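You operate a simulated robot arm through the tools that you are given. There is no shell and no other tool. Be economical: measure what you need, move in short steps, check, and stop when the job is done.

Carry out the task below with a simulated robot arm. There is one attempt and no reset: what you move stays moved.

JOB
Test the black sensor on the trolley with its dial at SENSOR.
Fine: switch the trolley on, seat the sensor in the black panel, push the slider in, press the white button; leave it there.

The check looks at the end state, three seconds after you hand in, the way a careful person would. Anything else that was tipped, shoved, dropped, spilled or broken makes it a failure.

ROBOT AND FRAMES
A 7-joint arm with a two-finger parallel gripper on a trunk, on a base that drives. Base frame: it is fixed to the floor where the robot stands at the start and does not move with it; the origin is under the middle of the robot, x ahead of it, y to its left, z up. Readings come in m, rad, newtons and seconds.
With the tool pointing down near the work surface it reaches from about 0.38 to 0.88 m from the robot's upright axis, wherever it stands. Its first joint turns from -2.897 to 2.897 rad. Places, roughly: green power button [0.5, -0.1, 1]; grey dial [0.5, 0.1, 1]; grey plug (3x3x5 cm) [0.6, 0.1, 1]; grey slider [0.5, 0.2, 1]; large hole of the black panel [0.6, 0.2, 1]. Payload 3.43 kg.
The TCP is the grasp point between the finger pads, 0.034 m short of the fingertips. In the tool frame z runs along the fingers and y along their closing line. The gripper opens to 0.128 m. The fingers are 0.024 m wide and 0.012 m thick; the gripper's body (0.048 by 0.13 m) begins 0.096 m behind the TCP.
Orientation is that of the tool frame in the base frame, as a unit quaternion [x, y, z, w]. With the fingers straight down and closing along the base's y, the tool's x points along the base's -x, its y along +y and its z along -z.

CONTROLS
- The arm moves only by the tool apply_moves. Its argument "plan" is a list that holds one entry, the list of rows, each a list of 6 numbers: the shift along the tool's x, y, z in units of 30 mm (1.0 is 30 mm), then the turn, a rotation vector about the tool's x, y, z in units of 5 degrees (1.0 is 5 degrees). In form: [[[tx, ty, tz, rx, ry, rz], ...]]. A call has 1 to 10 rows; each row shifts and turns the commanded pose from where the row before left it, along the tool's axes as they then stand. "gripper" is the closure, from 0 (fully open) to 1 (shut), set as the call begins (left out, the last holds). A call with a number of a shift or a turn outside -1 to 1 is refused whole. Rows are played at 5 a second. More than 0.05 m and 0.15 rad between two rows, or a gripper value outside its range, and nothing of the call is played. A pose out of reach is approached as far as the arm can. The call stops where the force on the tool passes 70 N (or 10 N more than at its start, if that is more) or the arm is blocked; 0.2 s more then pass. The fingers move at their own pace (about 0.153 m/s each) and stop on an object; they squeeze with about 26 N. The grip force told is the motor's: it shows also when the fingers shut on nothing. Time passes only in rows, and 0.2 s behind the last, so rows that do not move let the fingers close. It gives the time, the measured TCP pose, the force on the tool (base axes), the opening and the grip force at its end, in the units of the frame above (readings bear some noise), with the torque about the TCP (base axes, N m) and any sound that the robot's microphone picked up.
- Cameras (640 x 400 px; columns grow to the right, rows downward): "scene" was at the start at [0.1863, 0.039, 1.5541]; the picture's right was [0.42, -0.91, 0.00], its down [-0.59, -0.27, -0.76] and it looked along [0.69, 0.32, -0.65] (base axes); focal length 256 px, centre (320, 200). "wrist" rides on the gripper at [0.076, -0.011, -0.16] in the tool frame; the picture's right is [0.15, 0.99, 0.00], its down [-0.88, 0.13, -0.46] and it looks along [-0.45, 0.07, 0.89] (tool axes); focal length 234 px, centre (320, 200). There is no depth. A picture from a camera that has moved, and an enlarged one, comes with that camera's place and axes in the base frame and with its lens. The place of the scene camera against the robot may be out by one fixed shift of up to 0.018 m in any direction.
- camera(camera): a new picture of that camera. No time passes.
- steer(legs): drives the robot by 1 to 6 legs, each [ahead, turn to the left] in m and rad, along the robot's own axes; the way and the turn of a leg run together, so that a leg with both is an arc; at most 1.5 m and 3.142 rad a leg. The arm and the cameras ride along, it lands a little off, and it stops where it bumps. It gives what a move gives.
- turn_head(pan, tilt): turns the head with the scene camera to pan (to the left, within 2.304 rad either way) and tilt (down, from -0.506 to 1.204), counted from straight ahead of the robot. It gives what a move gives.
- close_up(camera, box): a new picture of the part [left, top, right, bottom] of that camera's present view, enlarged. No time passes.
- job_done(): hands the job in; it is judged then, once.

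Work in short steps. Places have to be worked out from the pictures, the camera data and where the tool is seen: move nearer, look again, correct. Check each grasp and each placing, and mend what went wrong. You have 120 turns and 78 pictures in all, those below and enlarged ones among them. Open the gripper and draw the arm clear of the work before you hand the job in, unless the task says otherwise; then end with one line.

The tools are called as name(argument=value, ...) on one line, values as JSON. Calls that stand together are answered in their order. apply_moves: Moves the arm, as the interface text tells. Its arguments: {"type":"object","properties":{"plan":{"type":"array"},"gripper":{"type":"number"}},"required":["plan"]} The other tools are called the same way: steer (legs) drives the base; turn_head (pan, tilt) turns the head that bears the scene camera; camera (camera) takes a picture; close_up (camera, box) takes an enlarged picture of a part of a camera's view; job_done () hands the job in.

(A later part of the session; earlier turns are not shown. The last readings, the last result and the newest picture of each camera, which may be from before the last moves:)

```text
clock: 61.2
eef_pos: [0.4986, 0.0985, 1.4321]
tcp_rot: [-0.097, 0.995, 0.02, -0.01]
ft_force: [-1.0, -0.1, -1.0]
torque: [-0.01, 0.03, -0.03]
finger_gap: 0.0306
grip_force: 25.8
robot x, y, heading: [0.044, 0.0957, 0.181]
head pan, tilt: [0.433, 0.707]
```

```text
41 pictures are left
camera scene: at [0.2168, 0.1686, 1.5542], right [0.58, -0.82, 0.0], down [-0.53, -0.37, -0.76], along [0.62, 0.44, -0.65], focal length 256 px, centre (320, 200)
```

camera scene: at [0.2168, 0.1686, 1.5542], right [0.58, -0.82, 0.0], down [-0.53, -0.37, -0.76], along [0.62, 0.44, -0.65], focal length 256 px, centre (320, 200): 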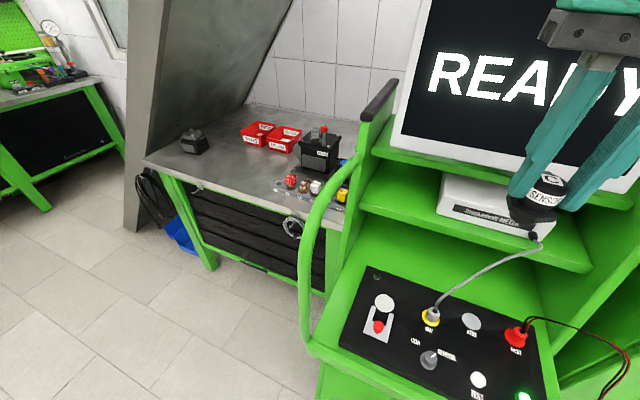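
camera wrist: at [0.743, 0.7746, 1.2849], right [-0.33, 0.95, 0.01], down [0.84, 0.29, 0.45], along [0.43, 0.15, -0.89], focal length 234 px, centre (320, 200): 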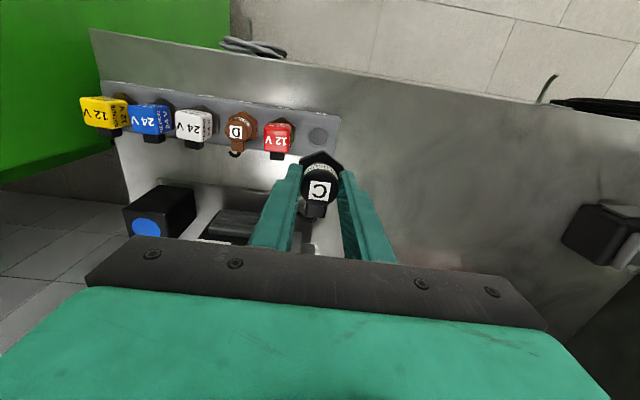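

I'll point the head at the panel and bring the sensor above the large hole, staying high.

apply_moves(plan=[[[-0.25, 0.52, 0.85, 0, 0, 0], [-0.25, 0.52, 0.85, 0, 0, 0], [-0.25, 0.52, 0.85, 0, 0, 0], [-0.25, 0.52, 0.85, 0, 0, 0], [-0.25, 0.52, 0.85, 0, 0, 0], [-0.25, 0.52, 0.85, 0, 0, 0], [-0.25, 0.52, 0.85, 0, 0, 0], [0, 0, 0, 0, 0, 0]]])

turn_head(pan=0.0, tilt=0.9)

camera(camera="scene")

camera(camera="wrist")

```text
clock: 63.0
eef_pos: [0.5232, 0.2239, 1.2571]
tcp_rot: [-0.097, 0.995, 0.02, -0.01]
ft_force: [-0.3, 0.4, -0.9]
torque: [0.05, -0.03, 0.0]
finger_gap: 0.0309
grip_force: 26.2
robot x, y, heading: [0.0406, 0.0941, 0.181]
head pan, tilt: [0.433, 0.707]
```

```text
clock: 63.9
eef_pos: [0.5229, 0.2229, 1.2571]
tcp_rot: [-0.097, 0.995, 0.02, -0.01]
ft_force: [0.1, -0.1, -1.8]
torque: [0.01, 0.05, 0.01]
finger_gap: 0.031
grip_force: 25.8
robot x, y, heading: [0.0372, 0.0975, 0.185]
head pan, tilt: [0.0, 0.901]
```

```text
40 pictures are left
camera scene: at [0.2219, 0.1335, 1.5386], right [0.18, -0.98, 0.0], down [-0.77, -0.14, -0.62], along [0.61, 0.11, -0.78], focal length 256 px, centre (320, 200)
```

scene: 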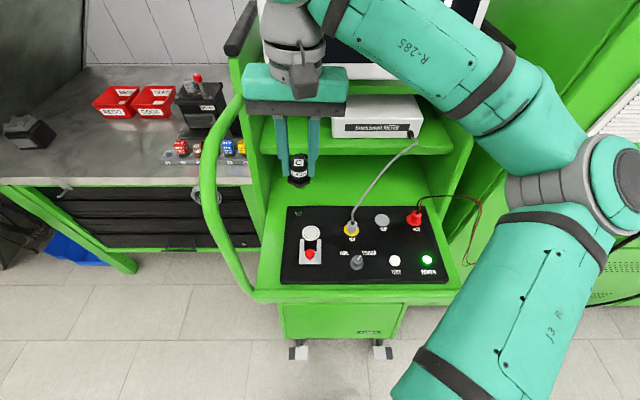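

```text
39 pictures are left
camera wrist: at [0.4549, 0.1917, 1.4192], right [-0.34, 0.94, 0.04], down [0.85, 0.28, 0.45], along [0.41, 0.19, -0.89], focal length 234 px, centre (320, 200)
```

wrist: 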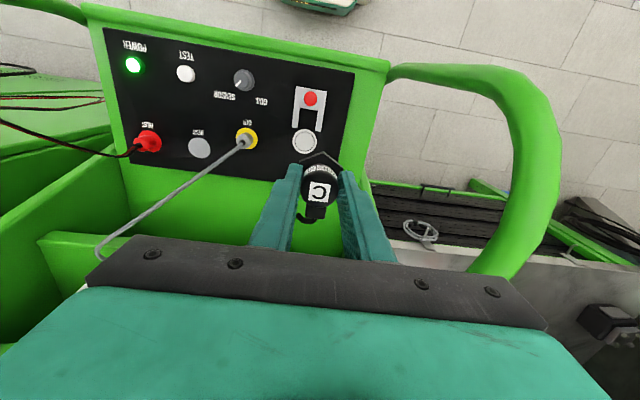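

The hand kept about 2.5° of tilt from the reach limit, so I'll correct that, then zoom on the hole and held sensor.

apply_moves(plan=[[[0, 0, 0, 0.48, -0.18, 0], [0, 0, 0, 0, 0, 0]]])

close_up(camera="wrist", box=[250, 70, 394, 160])

close_up(camera="scene", box=[270, 150, 398, 280])

```text
clock: 64.5
eef_pos: [0.5242, 0.2226, 1.2574]
tcp_rot: [-0.098, 0.995, 0.0, 0.002]
ft_force: [0.0, 0.7, -0.1]
torque: [0.02, 0.0, 0.03]
finger_gap: 0.0308
grip_force: 26.1
robot x, y, heading: [0.0393, 0.0974, 0.182]
head pan, tilt: [0.0, 0.901]
```

```text
4.44 times, centred on (322, 115) of wrist
camera zoom: at [0.4517, 0.1975, 1.4188], right [-0.34, 0.94, 0.0], down [0.84, 0.3, 0.46], along [0.43, 0.15, -0.89], focal length 1041 px, centre (311, 578)
```

zoom: 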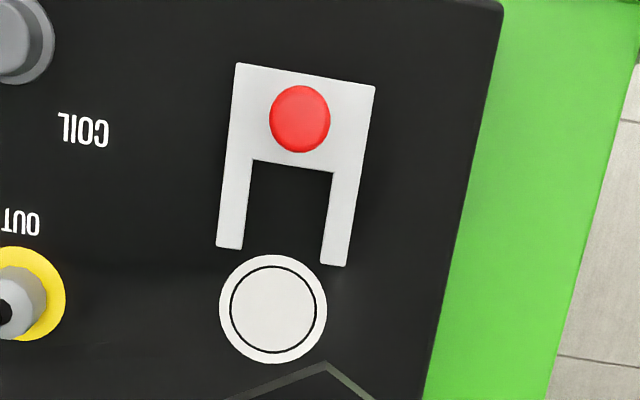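

```text
3.08 times, centred on (334, 215) of scene
camera zoom: at [0.2219, 0.1335, 1.5385], right [0.18, -0.98, 0.0], down [-0.77, -0.14, -0.62], along [0.61, 0.11, -0.78], focal length 786 px, centre (277, 154)
```

zoom: 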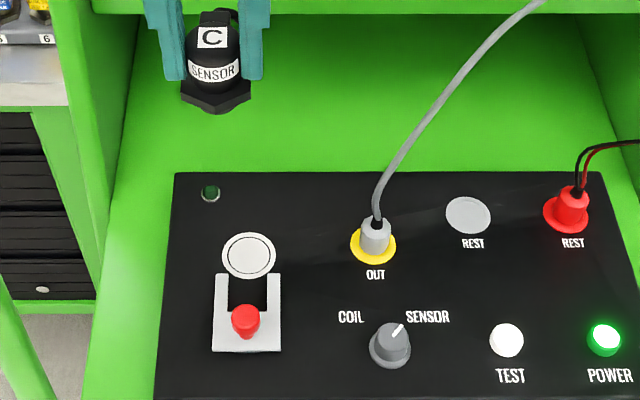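

Both views put the hole at (0.5495, 0.2155) with the panel at z≈0.980. I'll move directly above it and lower to leave about 4 cm clearance.

apply_moves(plan=[[[-0.4, -0.2, 0.3, 0, 0, 0], [-0.38, -0.2, 0.7, 0, 0, 0], [0, 0, 0.9, 0, 0, 0], [0, 0, 0.9, 0, 0, 0], [0, 0, 0.9, 0, 0, 0], [0, 0, 0.9, 0, 0, 0], [0, 0, 0, 0, 0, 0]]])

close_up(camera="wrist", box=[240, 100, 400, 220])

close_up(camera="scene", box=[270, 190, 366, 280])

```text
clock: 66.1
eef_pos: [0.5445, 0.2233, 1.1213]
tcp_rot: [-0.102, 0.995, -0.003, 0.002]
ft_force: [0.1, -0.1, -0.5]
torque: [0.03, 0.05, 0.03]
finger_gap: 0.0309
grip_force: 25.7
robot x, y, heading: [0.0421, 0.0962, 0.186]
head pan, tilt: [0.0, 0.901]
```

```text
3.33 times, centred on (320, 160) of wrist
camera zoom: at [0.4719, 0.1989, 1.2823], right [-0.34, 0.94, -0.01], down [0.83, 0.31, 0.46], along [0.43, 0.15, -0.89], focal length 781 px, centre (320, 333)
```

zoom: 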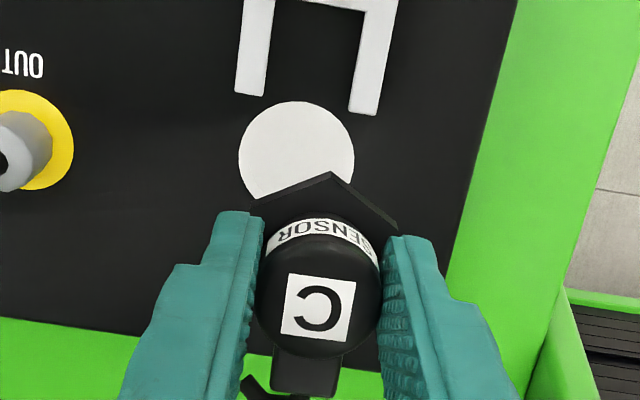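

```text
4.44 times, centred on (318, 235) of scene
camera zoom: at [0.2147, 0.1469, 1.54], right [0.18, -0.98, 0.01], down [-0.77, -0.15, -0.62], along [0.61, 0.11, -0.78], focal length 1136 px, centre (329, 44)
```

zoom: 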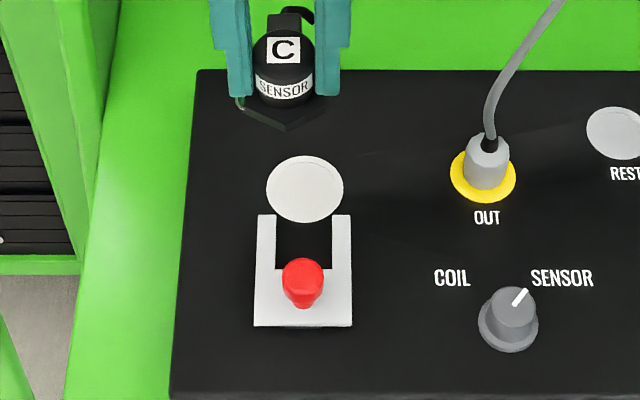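

The TCP is off the command by about 9 mm and the scene camera shifted, so something may be touching. I'll look at the whole scene.

camera(camera="scene")

apply_moves(plan=[[[0, 0, 0, 0, 0, 0]]])

```text
34 pictures are left
camera scene: at [0.2147, 0.1469, 1.54], right [0.18, -0.98, 0.01], down [-0.77, -0.15, -0.62], along [0.61, 0.11, -0.78], focal length 256 px, centre (320, 200)
```

scene: 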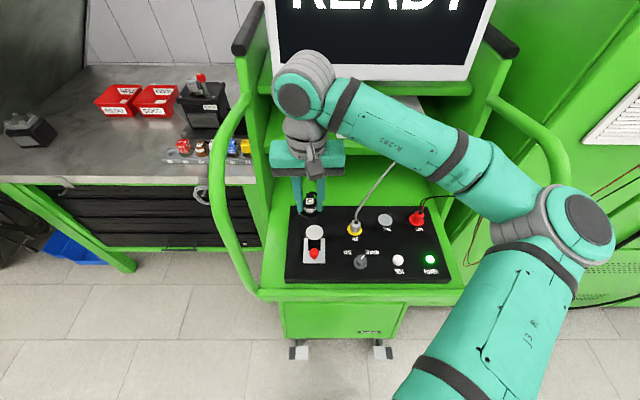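

```text
clock: 66.5
eef_pos: [0.5438, 0.2234, 1.1216]
tcp_rot: [-0.103, 0.995, -0.001, 0.002]
ft_force: [-0.4, 0.8, -0.5]
torque: [0.01, 0.01, 0.01]
finger_gap: 0.0307
grip_force: 26.5
robot x, y, heading: [0.0376, 0.0961, 0.181]
head pan, tilt: [0.0, 0.901]
```

The elbow seems to be leaning on the trolley's right handle because I'm standing too close. I'll raise the arm back up and check that the strain vanishes.

apply_moves(plan=[[[0, 0, -0.9, 0, 0, 0], [0, 0, -0.9, 0, 0, 0], [0, 0, -0.9, 0, 0, 0], [0, 0, -0.9, 0, 0, 0], [0, 0, -0.9, 0, 0, 0], [0, 0, 0, 0, 0, 0]]])

camera(camera="scene")

```text
clock: 67.9
eef_pos: [0.5484, 0.2145, 1.2546]
tcp_rot: [-0.097, 0.995, 0.001, 0.001]
ft_force: [0.4, -0.1, -0.5]
torque: [-0.01, 0.04, 0.0]
finger_gap: 0.0311
grip_force: 25.9
robot x, y, heading: [0.0406, 0.0994, 0.185]
head pan, tilt: [0.0, 0.901]
```

```text
33 pictures are left
camera scene: at [0.2219, 0.1338, 1.5385], right [0.18, -0.98, 0.0], down [-0.77, -0.14, -0.62], along [0.61, 0.11, -0.78], focal length 256 px, centre (320, 200)
```

scene: 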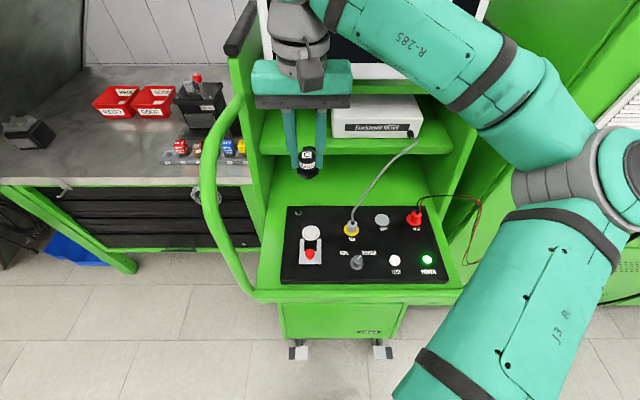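

The strain is gone and the panel appears at the same pixels as before, so nothing moved. I'll back the base up 0.13 m so the elbow clears the handle.

steer(legs=[[-0.13, 0]])

apply_moves(plan=[[[-0.9, 0, 0, 0, 0, 0], [-0.9, 0, 0, 0, 0, 0], [-0.9, 0, 0, 0, 0, 0], [-0.9, 0, 0, 0, 0, 0], [-0.7, 0, 0, 0, 0, 0], [0, 0, 0, 0, 0, 0]]])

camera(camera="scene")

```text
clock: 69.2
eef_pos: [0.421, 0.1925, 1.2538]
tcp_rot: [-0.098, 0.995, 0.0, 0.0]
ft_force: [-0.7, -0.3, -0.4]
torque: [0.03, -0.05, 0.01]
finger_gap: 0.031
grip_force: 26.4
robot x, y, heading: [-0.0834, 0.0747, 0.183]
head pan, tilt: [0.0, 0.901]
```

```text
clock: 70.6
eef_pos: [0.551, 0.2179, 1.2537]
tcp_rot: [-0.099, 0.995, 0.0, 0.0]
ft_force: [-0.7, 0.2, -0.7]
torque: [0.0, 0.0, 0.03]
finger_gap: 0.0313
grip_force: 25.9
robot x, y, heading: [-0.0845, 0.07, 0.184]
head pan, tilt: [0.0, 0.901]
```

```text
32 pictures are left
camera scene: at [0.0953, 0.1093, 1.5385], right [0.18, -0.98, 0.0], down [-0.77, -0.14, -0.62], along [0.61, 0.11, -0.78], focal length 256 px, centre (320, 200)
```

scene: 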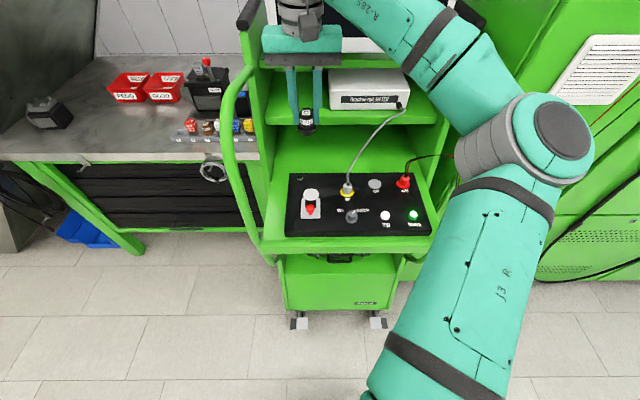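

The elbow (about (0.45,-0.18), z≈1.3) would still come down on the right handle. I'll stand further left, near (-0.08, 0.30), where the elbow stays in front of the trolley. First I'll raise and retract the arm.

apply_moves(plan=[[[0.4, 0, -0.6, 0, 0, 0], [0.7, 0, -0.6, 0, 0, 0], [0.7, 0, -0.7, 0, 0, 0], [0.7, 0, -0.7, 0, 0, 0], [0.7, 0, -0.7, 0, 0, 0], [0.7, 0, -0.7, 0, 0, 0], [0.4, 0, -0.5, 0, 0, 0], [0, 0, 0, 0, 0, 0]]])

steer(legs=[[-0.3, 0], [0, 0.577], [0.413, 0], [0, -0.7]])

turn_head(pan=-0.1, tilt=0.85)

camera(camera="scene")

```text
clock: 72.4
eef_pos: [0.4218, 0.1911, 1.3904]
tcp_rot: [-0.099, 0.995, 0.001, 0.0]
ft_force: [-0.2, -0.8, -1.2]
torque: [0.07, -0.01, 0.02]
finger_gap: 0.0306
grip_force: 25.9
robot x, y, heading: [-0.0882, 0.0755, 0.177]
head pan, tilt: [0.0, 0.901]
```

```text
clock: 80.4
eef_pos: [0.4381, 0.3618, 1.3893]
tcp_rot: [-0.042, 0.999, 0.0, 0.001]
ft_force: [-0.5, 0.3, -1.4]
torque: [-0.01, -0.01, -0.01]
finger_gap: 0.031
grip_force: 25.7
robot x, y, heading: [-0.08, 0.3004, 0.057]
head pan, tilt: [0.0, 0.901]
```

```text
clock: 81.1
eef_pos: [0.4381, 0.3633, 1.3899]
tcp_rot: [-0.042, 0.999, 0.0, 0.0]
ft_force: [-0.4, 0.0, -0.5]
torque: [0.02, -0.04, -0.03]
finger_gap: 0.0305
grip_force: 25.6
robot x, y, heading: [-0.0815, 0.3009, 0.06]
head pan, tilt: [-0.099, 0.85]
```

```text
31 pictures are left
camera scene: at [0.1059, 0.3104, 1.5424], right [-0.04, -1.0, 0.0], down [-0.75, 0.03, -0.66], along [0.66, -0.02, -0.75], focal length 256 px, centre (320, 200)
```

scene: 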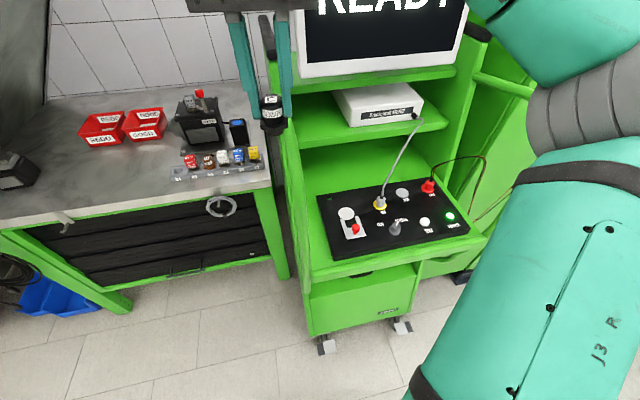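

The left handle isn't obvious in this view; I'll zoom to see it.

close_up(camera="scene", box=[200, 10, 520, 290])

camera(camera="wrist")

```text
1.43 times, centred on (360, 150) of scene
camera zoom: at [0.1059, 0.3104, 1.5424], right [-0.04, -1.0, 0.0], down [-0.75, 0.03, -0.66], along [0.66, -0.02, -0.75], focal length 365 px, centre (263, 271)
```

zoom: 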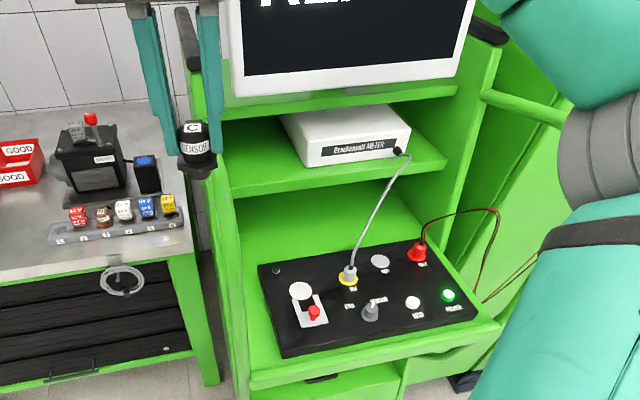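

```text
29 pictures are left
camera wrist: at [0.3627, 0.3451, 1.5508], right [-0.23, 0.97, 0.0], down [0.87, 0.2, 0.46], along [0.44, 0.1, -0.89], focal length 234 px, centre (320, 200)
```

wrist: 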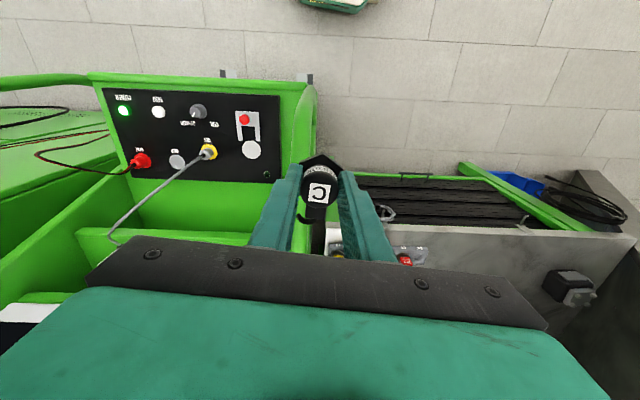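

The handle is there, seen edge-on at y≈0.32. I'll set the hand yaw to match the trolley and move above the hole while staying high.

apply_moves(plan=[[[0, 0, 0, 0, 0, -0.6], [0, 0, 0, 0, 0, -0.6], [-0.454, -0.92, 0, 0, 0, 0], [-0.454, -0.92, 0, 0, 0, 0], [-0.454, -0.92, 0, 0, 0, 0], [-0.454, -0.92, 0, 0, 0, 0], [-0.454, -0.92, 0, 0, 0, 0], [-0.454, -0.92, 0, 0, 0, 0], [0, 0, 0, 0, 0, 0]]])

apply_moves(plan=[[[0, 0, 0.9, 0, 0, 0], [0, 0, 0.9, 0, 0, 0], [0, 0, 0.9, 0, 0, 0], [0, 0, 0.9, 0, 0, 0], [0, 0, 0.9, 0, 0, 0], [0, 0, 0, 0, 0, 0]]])

camera(camera="scene")

```text
clock: 83.1
eef_pos: [0.55, 0.2159, 1.3915]
tcp_rot: [-0.094, 0.996, 0.0, 0.001]
ft_force: [-0.4, 0.4, -0.5]
torque: [-0.02, 0.02, -0.01]
finger_gap: 0.0309
grip_force: 25.7
robot x, y, heading: [-0.0779, 0.302, 0.065]
head pan, tilt: [-0.099, 0.85]
```

```text
clock: 84.5
eef_pos: [0.5484, 0.2157, 1.2547]
tcp_rot: [-0.093, 0.996, 0.0, 0.001]
ft_force: [-0.2, 0.3, -0.4]
torque: [-0.03, -0.02, -0.01]
finger_gap: 0.0304
grip_force: 26.6
robot x, y, heading: [-0.0804, 0.3057, 0.061]
head pan, tilt: [-0.099, 0.85]
```

```text
28 pictures are left
camera scene: at [0.1058, 0.3104, 1.5424], right [-0.04, -1.0, 0.0], down [-0.75, 0.03, -0.66], along [0.66, -0.02, -0.75], focal length 256 px, centre (320, 200)
```

scene: 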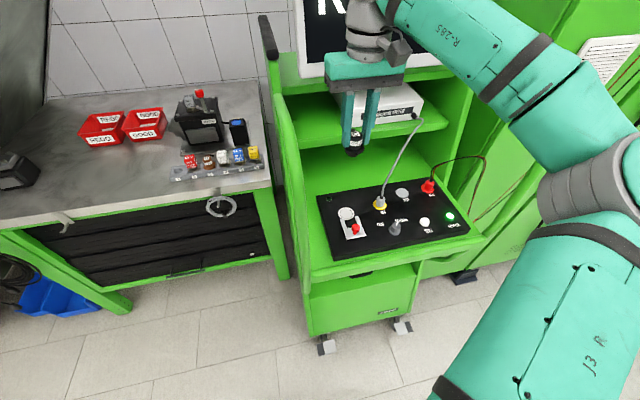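

The elbow is now at about (0.35,-0.13), ahead of the trolley. I'll descend to 4 cm above seating and check.

apply_moves(plan=[[[-0.03, 0, 0.9, 0, 0, 0], [0, 0, 0.9, 0, 0, 0], [0, 0, 0.9, 0, 0, 0], [0, 0, 0.9, 0, 0, 0], [0, 0, 0.9, 0, 0, 0], [0, 0, 0, 0, 0, 0]]])

close_up(camera="scene", box=[310, 160, 410, 240])

close_up(camera="wrist", box=[240, 100, 400, 220])

```text
clock: 85.9
eef_pos: [0.5508, 0.2139, 1.1212]
tcp_rot: [-0.093, 0.996, 0.0, 0.001]
ft_force: [-0.1, 0.0, -0.1]
torque: [0.0, 0.04, -0.03]
finger_gap: 0.0309
grip_force: 26.1
robot x, y, heading: [-0.082, 0.3018, 0.066]
head pan, tilt: [-0.099, 0.85]
```

```text
5.00 times, centred on (360, 200) of scene
camera zoom: at [0.1059, 0.3104, 1.5424], right [-0.04, -1.0, 0.0], down [-0.75, 0.03, -0.66], along [0.66, -0.02, -0.75], focal length 1278 px, centre (120, 200)
```

zoom: 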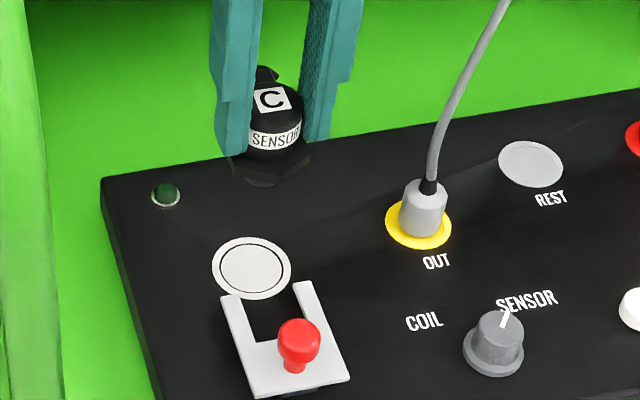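

```text
3.33 times, centred on (320, 160) of wrist
camera zoom: at [0.4777, 0.1892, 1.2809], right [-0.33, 0.94, 0.0], down [0.84, 0.29, 0.46], along [0.43, 0.15, -0.89], focal length 781 px, centre (320, 333)
```

zoom: 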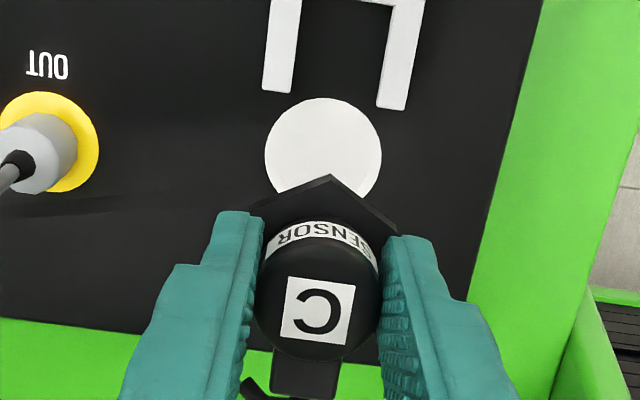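

No contact (camera unmoved). I take the hole at (0.549, 0.215) and the sensor axis at (0.5515, 0.2143). I'll nudge and go down further, then look.

apply_moves(plan=[[[0.08, 0.03, 0.5, 0, 0, 0], [0, 0, 0.5, 0, 0, 0], [0, 0, 0.4, 0, 0, 0], [0, 0, 0, 0, 0, 0]]])

close_up(camera="scene", box=[310, 160, 410, 240])

close_up(camera="wrist", box=[240, 100, 400, 220])

```text
clock: 86.9
eef_pos: [0.5478, 0.2152, 1.078]
tcp_rot: [-0.095, 0.996, 0.001, 0.0]
ft_force: [0.0, 0.3, -1.0]
torque: [0.02, -0.04, 0.01]
finger_gap: 0.0309
grip_force: 26.5
robot x, y, heading: [-0.087, 0.3013, 0.063]
head pan, tilt: [-0.099, 0.85]
```

```text
5.00 times, centred on (360, 200) of scene
camera zoom: at [0.1059, 0.3104, 1.5424], right [-0.04, -1.0, 0.0], down [-0.75, 0.03, -0.66], along [0.66, -0.02, -0.75], focal length 1278 px, centre (120, 200)
```

zoom: 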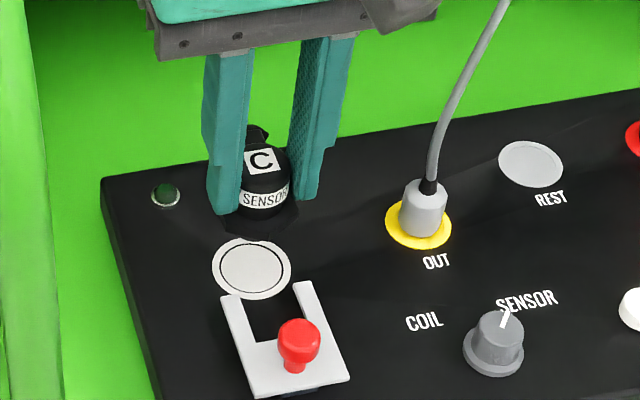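

```text
3.33 times, centred on (320, 160) of wrist
camera zoom: at [0.4754, 0.1911, 1.2387], right [-0.33, 0.94, 0.0], down [0.84, 0.29, 0.46], along [0.43, 0.15, -0.89], focal length 781 px, centre (320, 333)
```

zoom: 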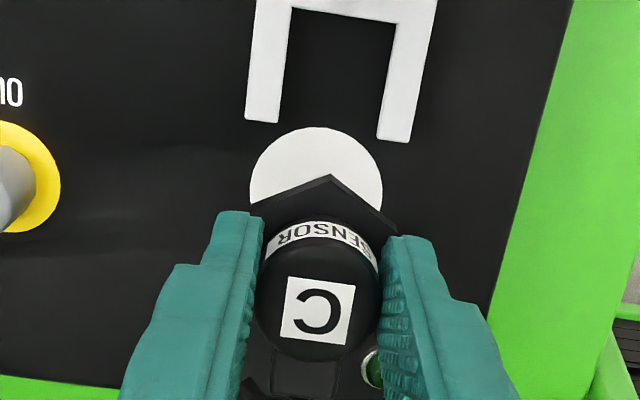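

Sensor axis and hole agree within about 2 mm in both views. I'll lower in small steps, watching force.

apply_moves(plan=[[[-0.03, 0.02, 0.3, 0, 0, 0], [0, 0, 0.25, 0, 0, 0], [0, 0, 0.2, 0, 0, 0], [0, 0, 0.15, 0, 0, 0], [0, 0, 0, 0, 0, 0]]])

close_up(camera="scene", box=[310, 160, 410, 240])

```text
clock: 88.1
eef_pos: [0.5483, 0.2154, 1.0504]
tcp_rot: [-0.094, 0.996, 0.0, 0.0]
ft_force: [-0.3, 0.5, -1.3]
torque: [-0.02, 0.01, 0.04]
finger_gap: 0.0307
grip_force: 25.9
robot x, y, heading: [-0.0827, 0.3019, 0.067]
head pan, tilt: [-0.099, 0.85]
```

```text
5.00 times, centred on (360, 200) of scene
camera zoom: at [0.1059, 0.3104, 1.5424], right [-0.04, -1.0, 0.0], down [-0.75, 0.03, -0.66], along [0.66, -0.02, -0.75], focal length 1278 px, centre (120, 200)
```

zoom: 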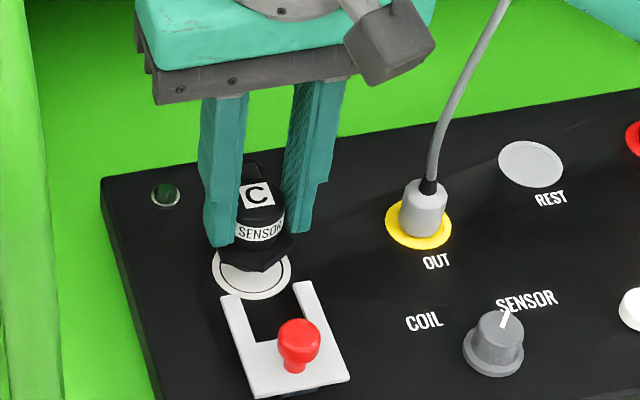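

Nicely centred over the ring with no force yet; continuing down.

apply_moves(plan=[[[0, 0, 0.12, 0, 0, 0], [0, 0, 0.12, 0, 0, 0], [0, 0, 0.1, 0, 0, 0], [0, 0, 0, 0, 0, 0]]])

close_up(camera="scene", box=[310, 160, 410, 240])

```text
clock: 89.1
eef_pos: [0.5484, 0.2151, 1.04]
tcp_rot: [-0.094, 0.996, 0.0, 0.001]
ft_force: [0.0, -0.3, -1.3]
torque: [0.02, -0.01, 0.01]
finger_gap: 0.0307
grip_force: 26.4
robot x, y, heading: [-0.0812, 0.3031, 0.063]
head pan, tilt: [-0.099, 0.85]
```

```text
5.00 times, centred on (360, 200) of scene
camera zoom: at [0.1059, 0.3104, 1.5424], right [-0.04, -1.0, 0.0], down [-0.75, 0.03, -0.66], along [0.66, -0.02, -0.75], focal length 1278 px, centre (120, 200)
```

zoom: 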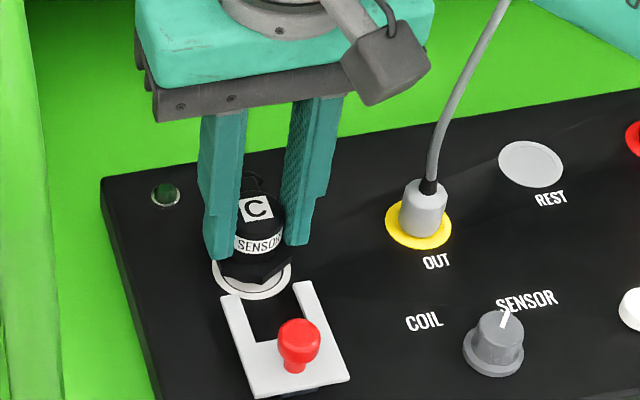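

Still slightly above the ring with no force; continuing in 2–3 mm steps.

apply_moves(plan=[[[0, 0, 0.08, 0, 0, 0], [0, 0, 0.08, 0, 0, 0], [0, 0, 0.08, 0, 0, 0], [0, 0, 0, 0, 0, 0]]])

```text
clock: 90.1
eef_pos: [0.5471, 0.2143, 1.0326]
tcp_rot: [-0.095, 0.996, 0.0, 0.0]
ft_force: [-3.5, 0.0, -0.8]
torque: [-0.01, 0.2, 0.01]
finger_gap: 0.0312
grip_force: 25.3
robot x, y, heading: [-0.0812, 0.304, 0.063]
head pan, tilt: [-0.099, 0.85]
```

A small -x force suggests the stem is against the far rim. I'll check the picture.

close_up(camera="scene", box=[325, 180, 385, 230])

close_up(camera="wrist", box=[240, 100, 400, 220])

```text
8.00 times, centred on (355, 205) of scene
camera zoom: at [0.1058, 0.3104, 1.5424], right [-0.04, -1.0, 0.0], down [-0.75, 0.03, -0.66], along [0.66, -0.02, -0.75], focal length 2044 px, centre (40, 160)
```

zoom: 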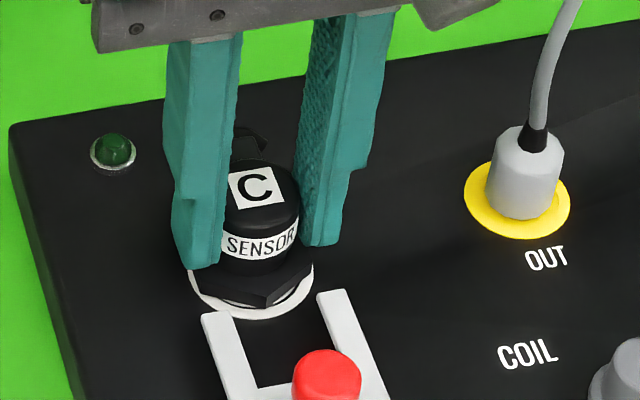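

```text
3.33 times, centred on (320, 160) of wrist
camera zoom: at [0.4753, 0.1912, 1.1939], right [-0.33, 0.94, 0.0], down [0.84, 0.29, 0.46], along [0.43, 0.15, -0.89], focal length 781 px, centre (320, 333)
```

zoom: 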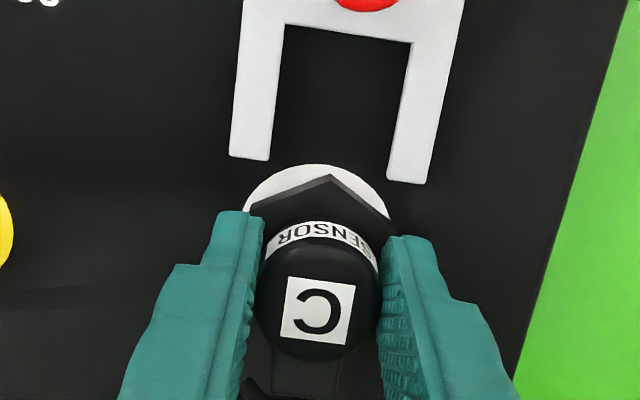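

The hex is well centred on the ring. I'll nudge 1 mm toward me to relieve the rim contact and continue down.

apply_moves(plan=[[[0.04, 0, 0, 0, 0, 0], [0, 0, 0.07, 0, 0, 0], [0, 0, 0.07, 0, 0, 0], [0, 0, 0, 0, 0, 0]]])

```text
clock: 91.1
eef_pos: [0.5474, 0.216, 1.0289]
tcp_rot: [-0.094, 0.996, 0.0, 0.001]
ft_force: [0.7, 0.5, -0.8]
torque: [0.01, -0.02, 0.01]
finger_gap: 0.031
grip_force: 25.5
robot x, y, heading: [-0.0826, 0.3038, 0.066]
head pan, tilt: [-0.099, 0.85]
```

No force now; it is sliding in. Continuing in 2 mm steps.

apply_moves(plan=[[[0, 0, 0.07, 0, 0, 0], [0, 0, 0.07, 0, 0, 0], [0, 0, 0.07, 0, 0, 0], [0, 0, 0, 0, 0, 0]]])

close_up(camera="scene", box=[325, 180, 385, 230])

```text
clock: 92.1
eef_pos: [0.5463, 0.2155, 1.0252]
tcp_rot: [-0.094, 0.996, 0.0, 0.002]
ft_force: [5.4, 0.5, 22.3]
torque: [0.05, -0.25, 0.01]
finger_gap: 0.0312
grip_force: 26.1
robot x, y, heading: [-0.0836, 0.3068, 0.063]
head pan, tilt: [-0.099, 0.85]
```

```text
8.00 times, centred on (355, 205) of scene
camera zoom: at [0.1055, 0.3105, 1.5425], right [-0.04, -1.0, 0.0], down [-0.75, 0.03, -0.66], along [0.66, -0.02, -0.75], focal length 2044 px, centre (40, 160)
```

zoom: 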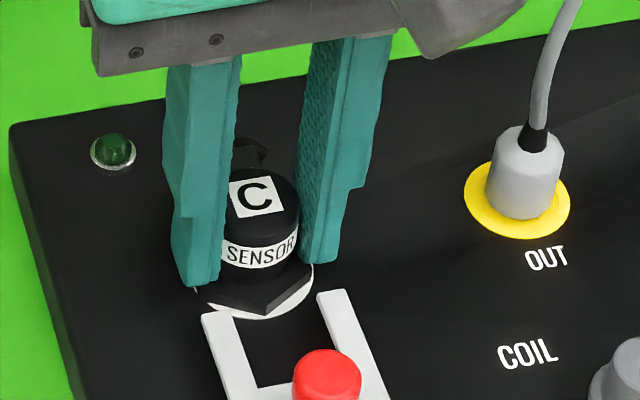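

22 N upward: the hex appears to rest on the ring. I'll release slowly and look at it without the hand's influence.

apply_moves(plan=[[[0, 0, 0, 0, 0, 0], [0, 0, 0, 0, 0, 0], [0, 0, 0, 0, 0, 0]]], gripper=0.68)

close_up(camera="scene", box=[325, 180, 385, 230])

```text
clock: 92.9
eef_pos: [0.5471, 0.2154, 1.0228]
tcp_rot: [-0.094, 0.996, 0.0, 0.0]
ft_force: [0.8, 0.1, 0.3]
torque: [0.02, 0.01, 0.01]
finger_gap: 0.041
grip_force: 0.1
robot x, y, heading: [-0.0799, 0.3048, 0.061]
head pan, tilt: [-0.099, 0.85]
```

```text
8.00 times, centred on (355, 205) of scene
camera zoom: at [0.1059, 0.3104, 1.5424], right [-0.04, -1.0, 0.0], down [-0.75, 0.03, -0.66], along [0.66, -0.02, -0.75], focal length 2044 px, centre (40, 160)
```

zoom: 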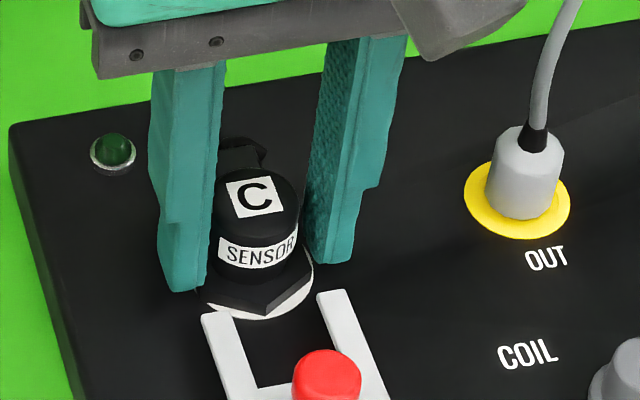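

It stayed put and upright. I'll withdraw straight up and inspect.

apply_moves(plan=[[[0, 0, -0.5, 0, 0, 0], [0, 0, -0.7, 0, 0, 0], [0, 0, -0.9, 0, 0, 0], [0, 0, -0.9, 0, 0, 0], [0, 0, 0, 0, 0, 0]]])

close_up(camera="scene", box=[325, 180, 385, 240])

close_up(camera="wrist", box=[230, 70, 410, 205])

```text
clock: 94.1
eef_pos: [0.546, 0.2161, 1.1149]
tcp_rot: [-0.094, 0.996, 0.0, 0.0]
ft_force: [0.2, 0.2, 0.2]
torque: [0.02, -0.01, 0.03]
finger_gap: 0.0409
grip_force: 0.0
robot x, y, heading: [-0.0848, 0.3027, 0.068]
head pan, tilt: [-0.099, 0.85]
```

```text
6.67 times, centred on (355, 210) of scene
camera zoom: at [0.1059, 0.3104, 1.5424], right [-0.04, -1.0, 0.0], down [-0.75, 0.03, -0.66], along [0.66, -0.02, -0.75], focal length 1703 px, centre (87, 133)
```

zoom: 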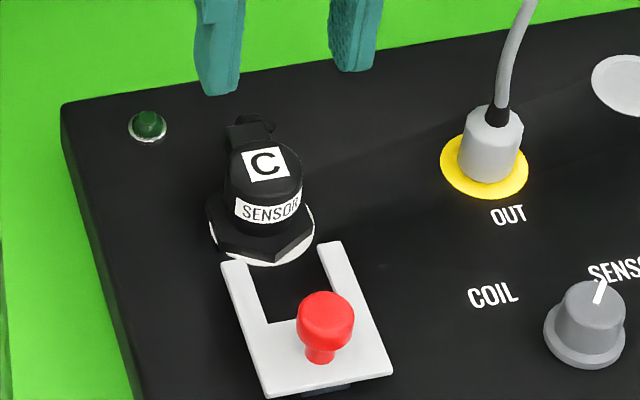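

```text
2.96 times, centred on (320, 138) of wrist
camera zoom: at [0.4731, 0.1914, 1.2757], right [-0.33, 0.94, 0.0], down [0.84, 0.29, 0.46], along [0.43, 0.15, -0.89], focal length 694 px, centre (320, 385)
```

zoom: 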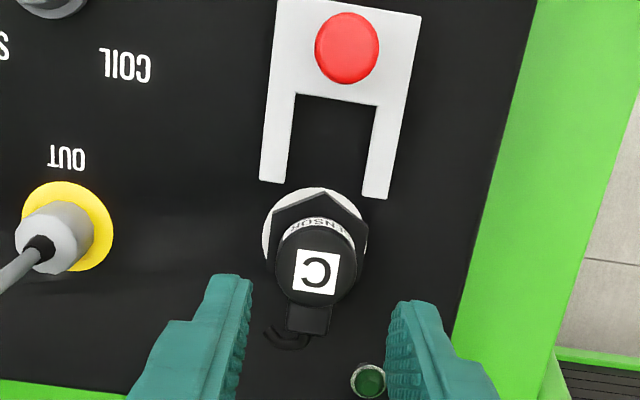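

The sensor sits properly in the ring. Next is the slider: its knob is at about (0.475,0.202) with its top at z≈1.017, and it must go about 4 cm along the panel's forward direction. I'll shut the fingers, move back behind the knob and descend.

apply_moves(plan=[[[0.8, 0, -0.2, 0, 0, 0], [1, 0, 0, 0, 0, 0], [1, 0, 0, 0, 0, 0], [1, 0, 0, 0, 0, 0], [0, 0, 0.7, 0, 0, 0], [0, 0, 0.7, 0, 0, 0], [0, 0, 0.6, 0, 0, 0], [0, 0, 0, 0, 0, 0]]], gripper=1.0)

close_up(camera="scene", box=[315, 180, 395, 250])

close_up(camera="wrist", box=[230, 130, 410, 265])

```text
clock: 95.9
eef_pos: [0.4348, 0.1942, 1.0592]
tcp_rot: [-0.094, 0.996, 0.001, 0.001]
ft_force: [0.4, 0.1, 0.5]
torque: [0.05, 0.01, -0.03]
finger_gap: 0.0001
grip_force: 25.6
robot x, y, heading: [-0.081, 0.3032, 0.061]
head pan, tilt: [-0.099, 0.85]
```

```text
5.71 times, centred on (355, 215) of scene
camera zoom: at [0.1058, 0.3104, 1.5424], right [-0.04, -1.0, 0.0], down [-0.75, 0.03, -0.66], along [0.66, -0.02, -0.75], focal length 1460 px, centre (120, 114)
```

zoom: 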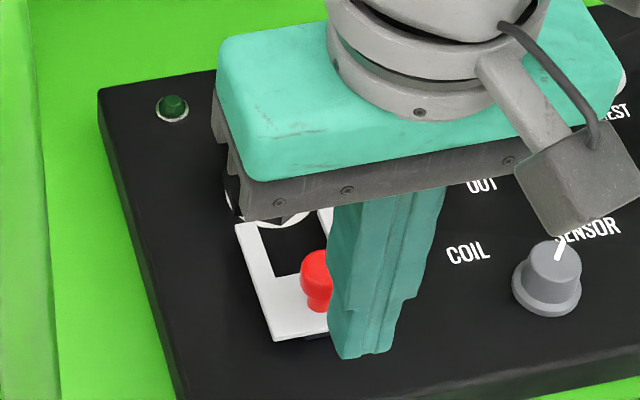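

```text
2.96 times, centred on (320, 198) of wrist
camera zoom: at [0.3622, 0.1692, 1.2194], right [-0.33, 0.94, 0.0], down [0.84, 0.29, 0.46], along [0.43, 0.15, -0.89], focal length 694 px, centre (320, 207)
```

zoom: 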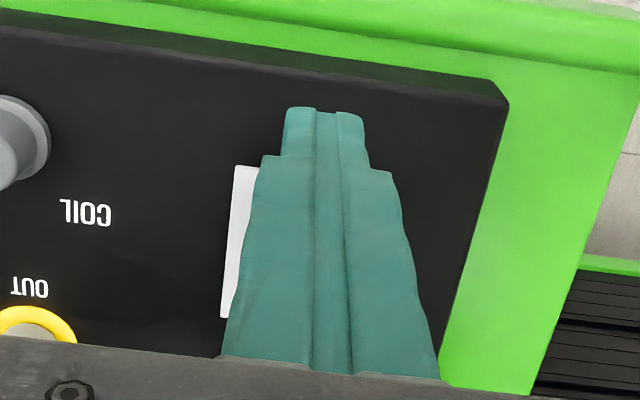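

The fingers are lined up behind the knob. Lowering the tips to knob height (TCP z≈1.037).

apply_moves(plan=[[[0, 0, 0.4, 0, 0, 0], [0, 0, 0.34, 0, 0, 0], [0, 0, 0, 0, 0, 0]]])

close_up(camera="scene", box=[315, 180, 395, 250])

```text
clock: 96.7
eef_pos: [0.435, 0.1952, 1.0371]
tcp_rot: [-0.093, 0.996, 0.0, 0.0]
ft_force: [-0.8, 0.0, 0.7]
torque: [-0.02, 0.0, 0.0]
finger_gap: 0.0
grip_force: 26.5
robot x, y, heading: [-0.0759, 0.3032, 0.062]
head pan, tilt: [-0.099, 0.85]
```

```text
5.71 times, centred on (355, 215) of scene
camera zoom: at [0.1058, 0.3104, 1.5424], right [-0.04, -1.0, 0.0], down [-0.75, 0.03, -0.66], along [0.66, -0.02, -0.75], focal length 1460 px, centre (120, 114)
```

zoom: 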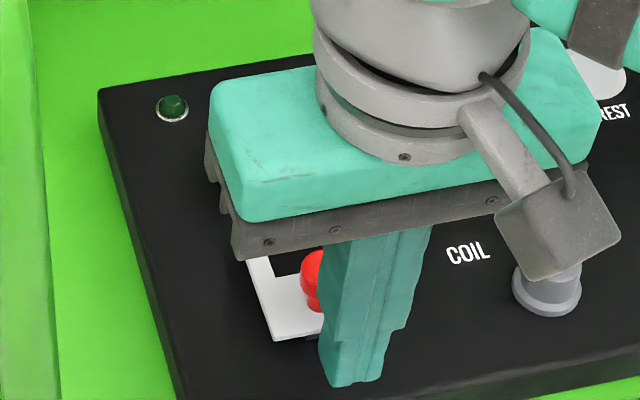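

Tips are at knob height behind it. Pushing forward in 5 mm steps.

apply_moves(plan=[[[-0.17, 0, 0, 0, 0, 0], [-0.17, 0, 0, 0, 0, 0], [-0.17, 0, 0, 0, 0, 0], [-0.17, 0, 0, 0, 0, 0], [-0.17, 0, 0, 0, 0, 0], [-0.17, 0, 0, 0, 0, 0], [0, 0, 0, 0, 0, 0]]])

close_up(camera="scene", box=[315, 170, 395, 240])

```text
clock: 98.3
eef_pos: [0.465, 0.2005, 1.0368]
tcp_rot: [-0.095, 0.996, 0.0, 0.001]
ft_force: [-0.2, 0.1, 0.4]
torque: [-0.02, -0.03, 0.01]
finger_gap: 0.0002
grip_force: 26.2
robot x, y, heading: [-0.0819, 0.3025, 0.063]
head pan, tilt: [-0.099, 0.85]
```

```text
5.71 times, centred on (355, 205) of scene
camera zoom: at [0.1058, 0.3104, 1.5424], right [-0.04, -1.0, 0.0], down [-0.75, 0.03, -0.66], along [0.66, -0.02, -0.75], focal length 1460 px, centre (120, 171)
```

zoom: 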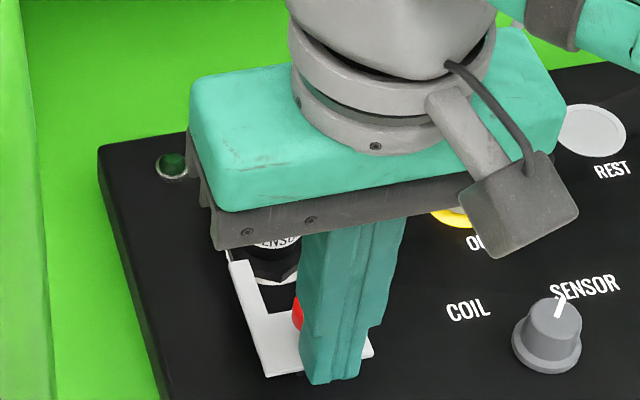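

The knob is in contact and moving with little resistance. Continuing forward.

apply_moves(plan=[[[-0.17, 0, 0, 0, 0, 0], [-0.17, 0, 0, 0, 0, 0], [-0.17, 0, 0, 0, 0, 0], [0, 0, 0, 0, 0, 0]]])

close_up(camera="scene", box=[315, 170, 395, 240])

```text
clock: 99.3
eef_pos: [0.4795, 0.2019, 1.0359]
tcp_rot: [-0.093, 0.996, 0.0, 0.001]
ft_force: [-0.7, 0.1, -1.0]
torque: [-0.01, -0.02, 0.0]
finger_gap: 0.0001
grip_force: 25.9
robot x, y, heading: [-0.0773, 0.3024, 0.061]
head pan, tilt: [-0.099, 0.85]
```

```text
5.71 times, centred on (355, 205) of scene
camera zoom: at [0.1058, 0.3104, 1.5424], right [-0.04, -1.0, 0.0], down [-0.75, 0.03, -0.66], along [0.66, -0.02, -0.75], focal length 1460 px, centre (120, 171)
```

zoom: 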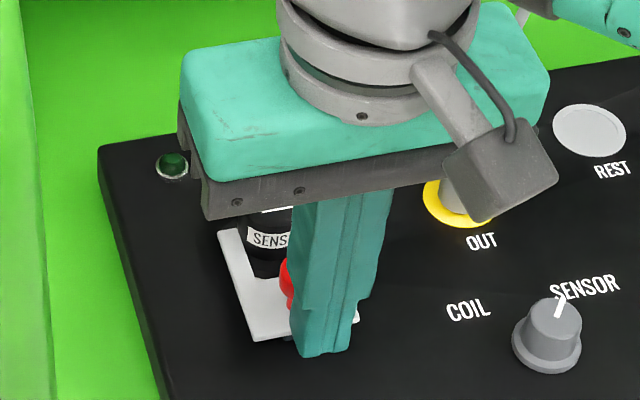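

The fork is sliding over the hex around the body. I'll go on in 3 mm steps until resistance.

apply_moves(plan=[[[-0.1, 0, 0, 0, 0, 0], [-0.1, 0, 0, 0, 0, 0], [-0.1, 0, 0, 0, 0, 0], [0, 0, 0, 0, 0, 0]]])

close_up(camera="scene", box=[315, 170, 395, 240])

```text
clock: 100.3
eef_pos: [0.4857, 0.2044, 1.0364]
tcp_rot: [-0.095, 0.996, 0.0, -0.002]
ft_force: [-39.8, -5.4, 5.9]
torque: [-0.1, 1.0, 0.0]
finger_gap: 0.0
grip_force: 25.9
robot x, y, heading: [-0.0845, 0.3014, 0.067]
head pan, tilt: [-0.099, 0.85]
```

```text
5.71 times, centred on (355, 205) of scene
camera zoom: at [0.1043, 0.3101, 1.5427], right [-0.04, -1.0, 0.0], down [-0.75, 0.03, -0.66], along [0.66, -0.02, -0.75], focal length 1460 px, centre (120, 171)
```

zoom: 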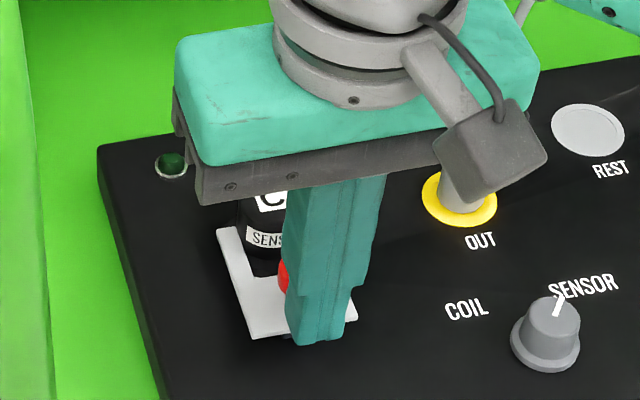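

A firm 40 N stop: the slider is in. I'll back off and lift to inspect.

apply_moves(plan=[[[0.4, 0, 0, 0, 0, 0], [0.4, 0, 0, 0, 0, 0], [0, 0, -0.8, 0, 0, 0], [0, 0, -0.9, 0, 0, 0], [0, 0, -0.9, 0, 0, 0], [0, 0, -0.9, 0, 0, 0], [0, 0, 0, 0, 0, 0]]])

close_up(camera="wrist", box=[200, 60, 420, 225])

close_up(camera="scene", box=[310, 160, 480, 260])

```text
clock: 101.9
eef_pos: [0.4658, 0.2005, 1.1421]
tcp_rot: [-0.095, 0.996, 0.0, 0.0]
ft_force: [0.2, -0.3, 0.1]
torque: [0.03, 0.0, 0.02]
finger_gap: 0.0
grip_force: 26.1
robot x, y, heading: [-0.0837, 0.3041, 0.064]
head pan, tilt: [-0.099, 0.85]
```

```text
2.42 times, centred on (310, 142) of wrist
camera zoom: at [0.3938, 0.175, 1.303], right [-0.33, 0.94, 0.0], down [0.84, 0.29, 0.46], along [0.43, 0.15, -0.89], focal length 568 px, centre (344, 339)
```

zoom: 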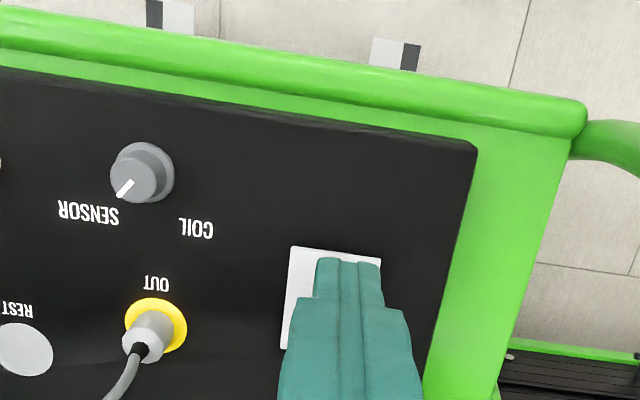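

```text
3.76 times, centred on (395, 210) of scene
camera zoom: at [0.1058, 0.3103, 1.5424], right [-0.04, -1.0, 0.0], down [-0.75, 0.03, -0.66], along [0.66, -0.02, -0.75], focal length 962 px, centre (38, 162)
```

zoom: 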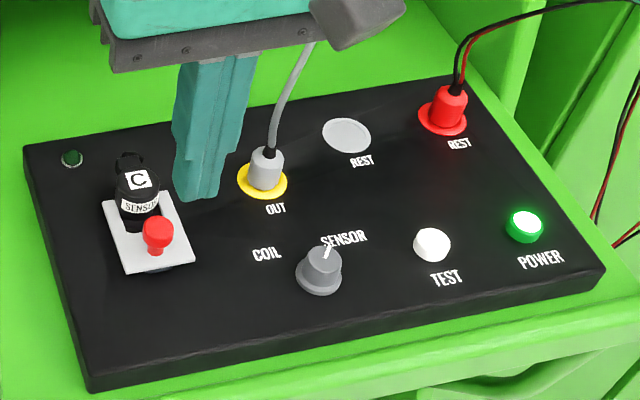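

The slider is fully in around the sensor, and the dial and power are fine. Moving above the TEST button at about (0.506, 0.005).

apply_moves(plan=[[[-0.013, -0.95, -0.1, 0, 0, 0], [-0.013, -0.95, 0, 0, 0, 0], [-0.013, -0.95, 0, 0, 0, 0], [-0.013, -0.95, 0, 0, 0, 0], [-0.013, -0.95, 0, 0, 0, 0], [-0.013, -0.95, 0, 0, 0, 0], [-0.013, -0.95, 0, 0, 0, 0], [0, 0, 0.4, 0, 0, 0], [0, 0, 0.5, 0, 0, 0], [0, 0, 0, 0, 0, 0]]])

close_up(camera="wrist", box=[200, 60, 420, 225])

close_up(camera="scene", box=[310, 140, 480, 260])

```text
clock: 104.1
eef_pos: [0.5051, 0.0046, 1.1174]
tcp_rot: [-0.094, 0.996, 0.0, 0.001]
ft_force: [0.3, -0.6, 0.0]
torque: [0.0, -0.02, 0.02]
finger_gap: 0.0001
grip_force: 26.0
robot x, y, heading: [-0.0818, 0.3048, 0.062]
head pan, tilt: [-0.099, 0.85]
```

```text
2.42 times, centred on (310, 142) of wrist
camera zoom: at [0.432, -0.0204, 1.2782], right [-0.33, 0.94, 0.0], down [0.84, 0.29, 0.46], along [0.43, 0.15, -0.89], focal length 568 px, centre (344, 339)
```

zoom: 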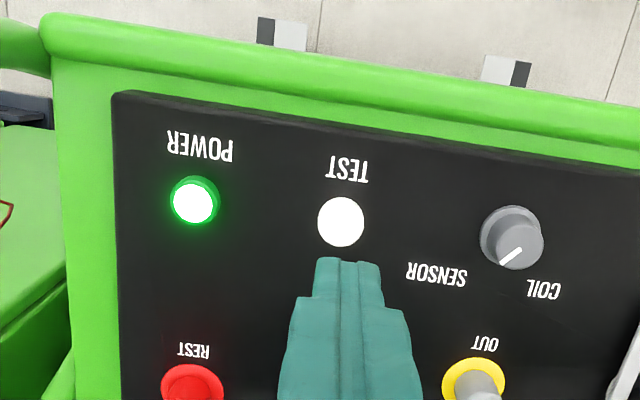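

```text
3.33 times, centred on (395, 200) of scene
camera zoom: at [0.1058, 0.3103, 1.5424], right [-0.04, -1.0, 0.0], down [-0.75, 0.03, -0.66], along [0.66, -0.02, -0.75], focal length 852 px, centre (70, 200)
```

zoom: 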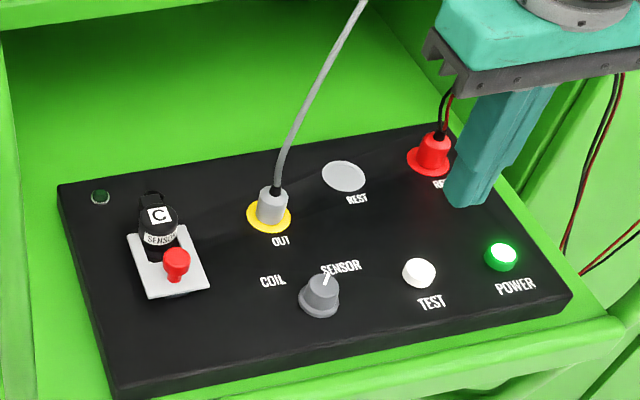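

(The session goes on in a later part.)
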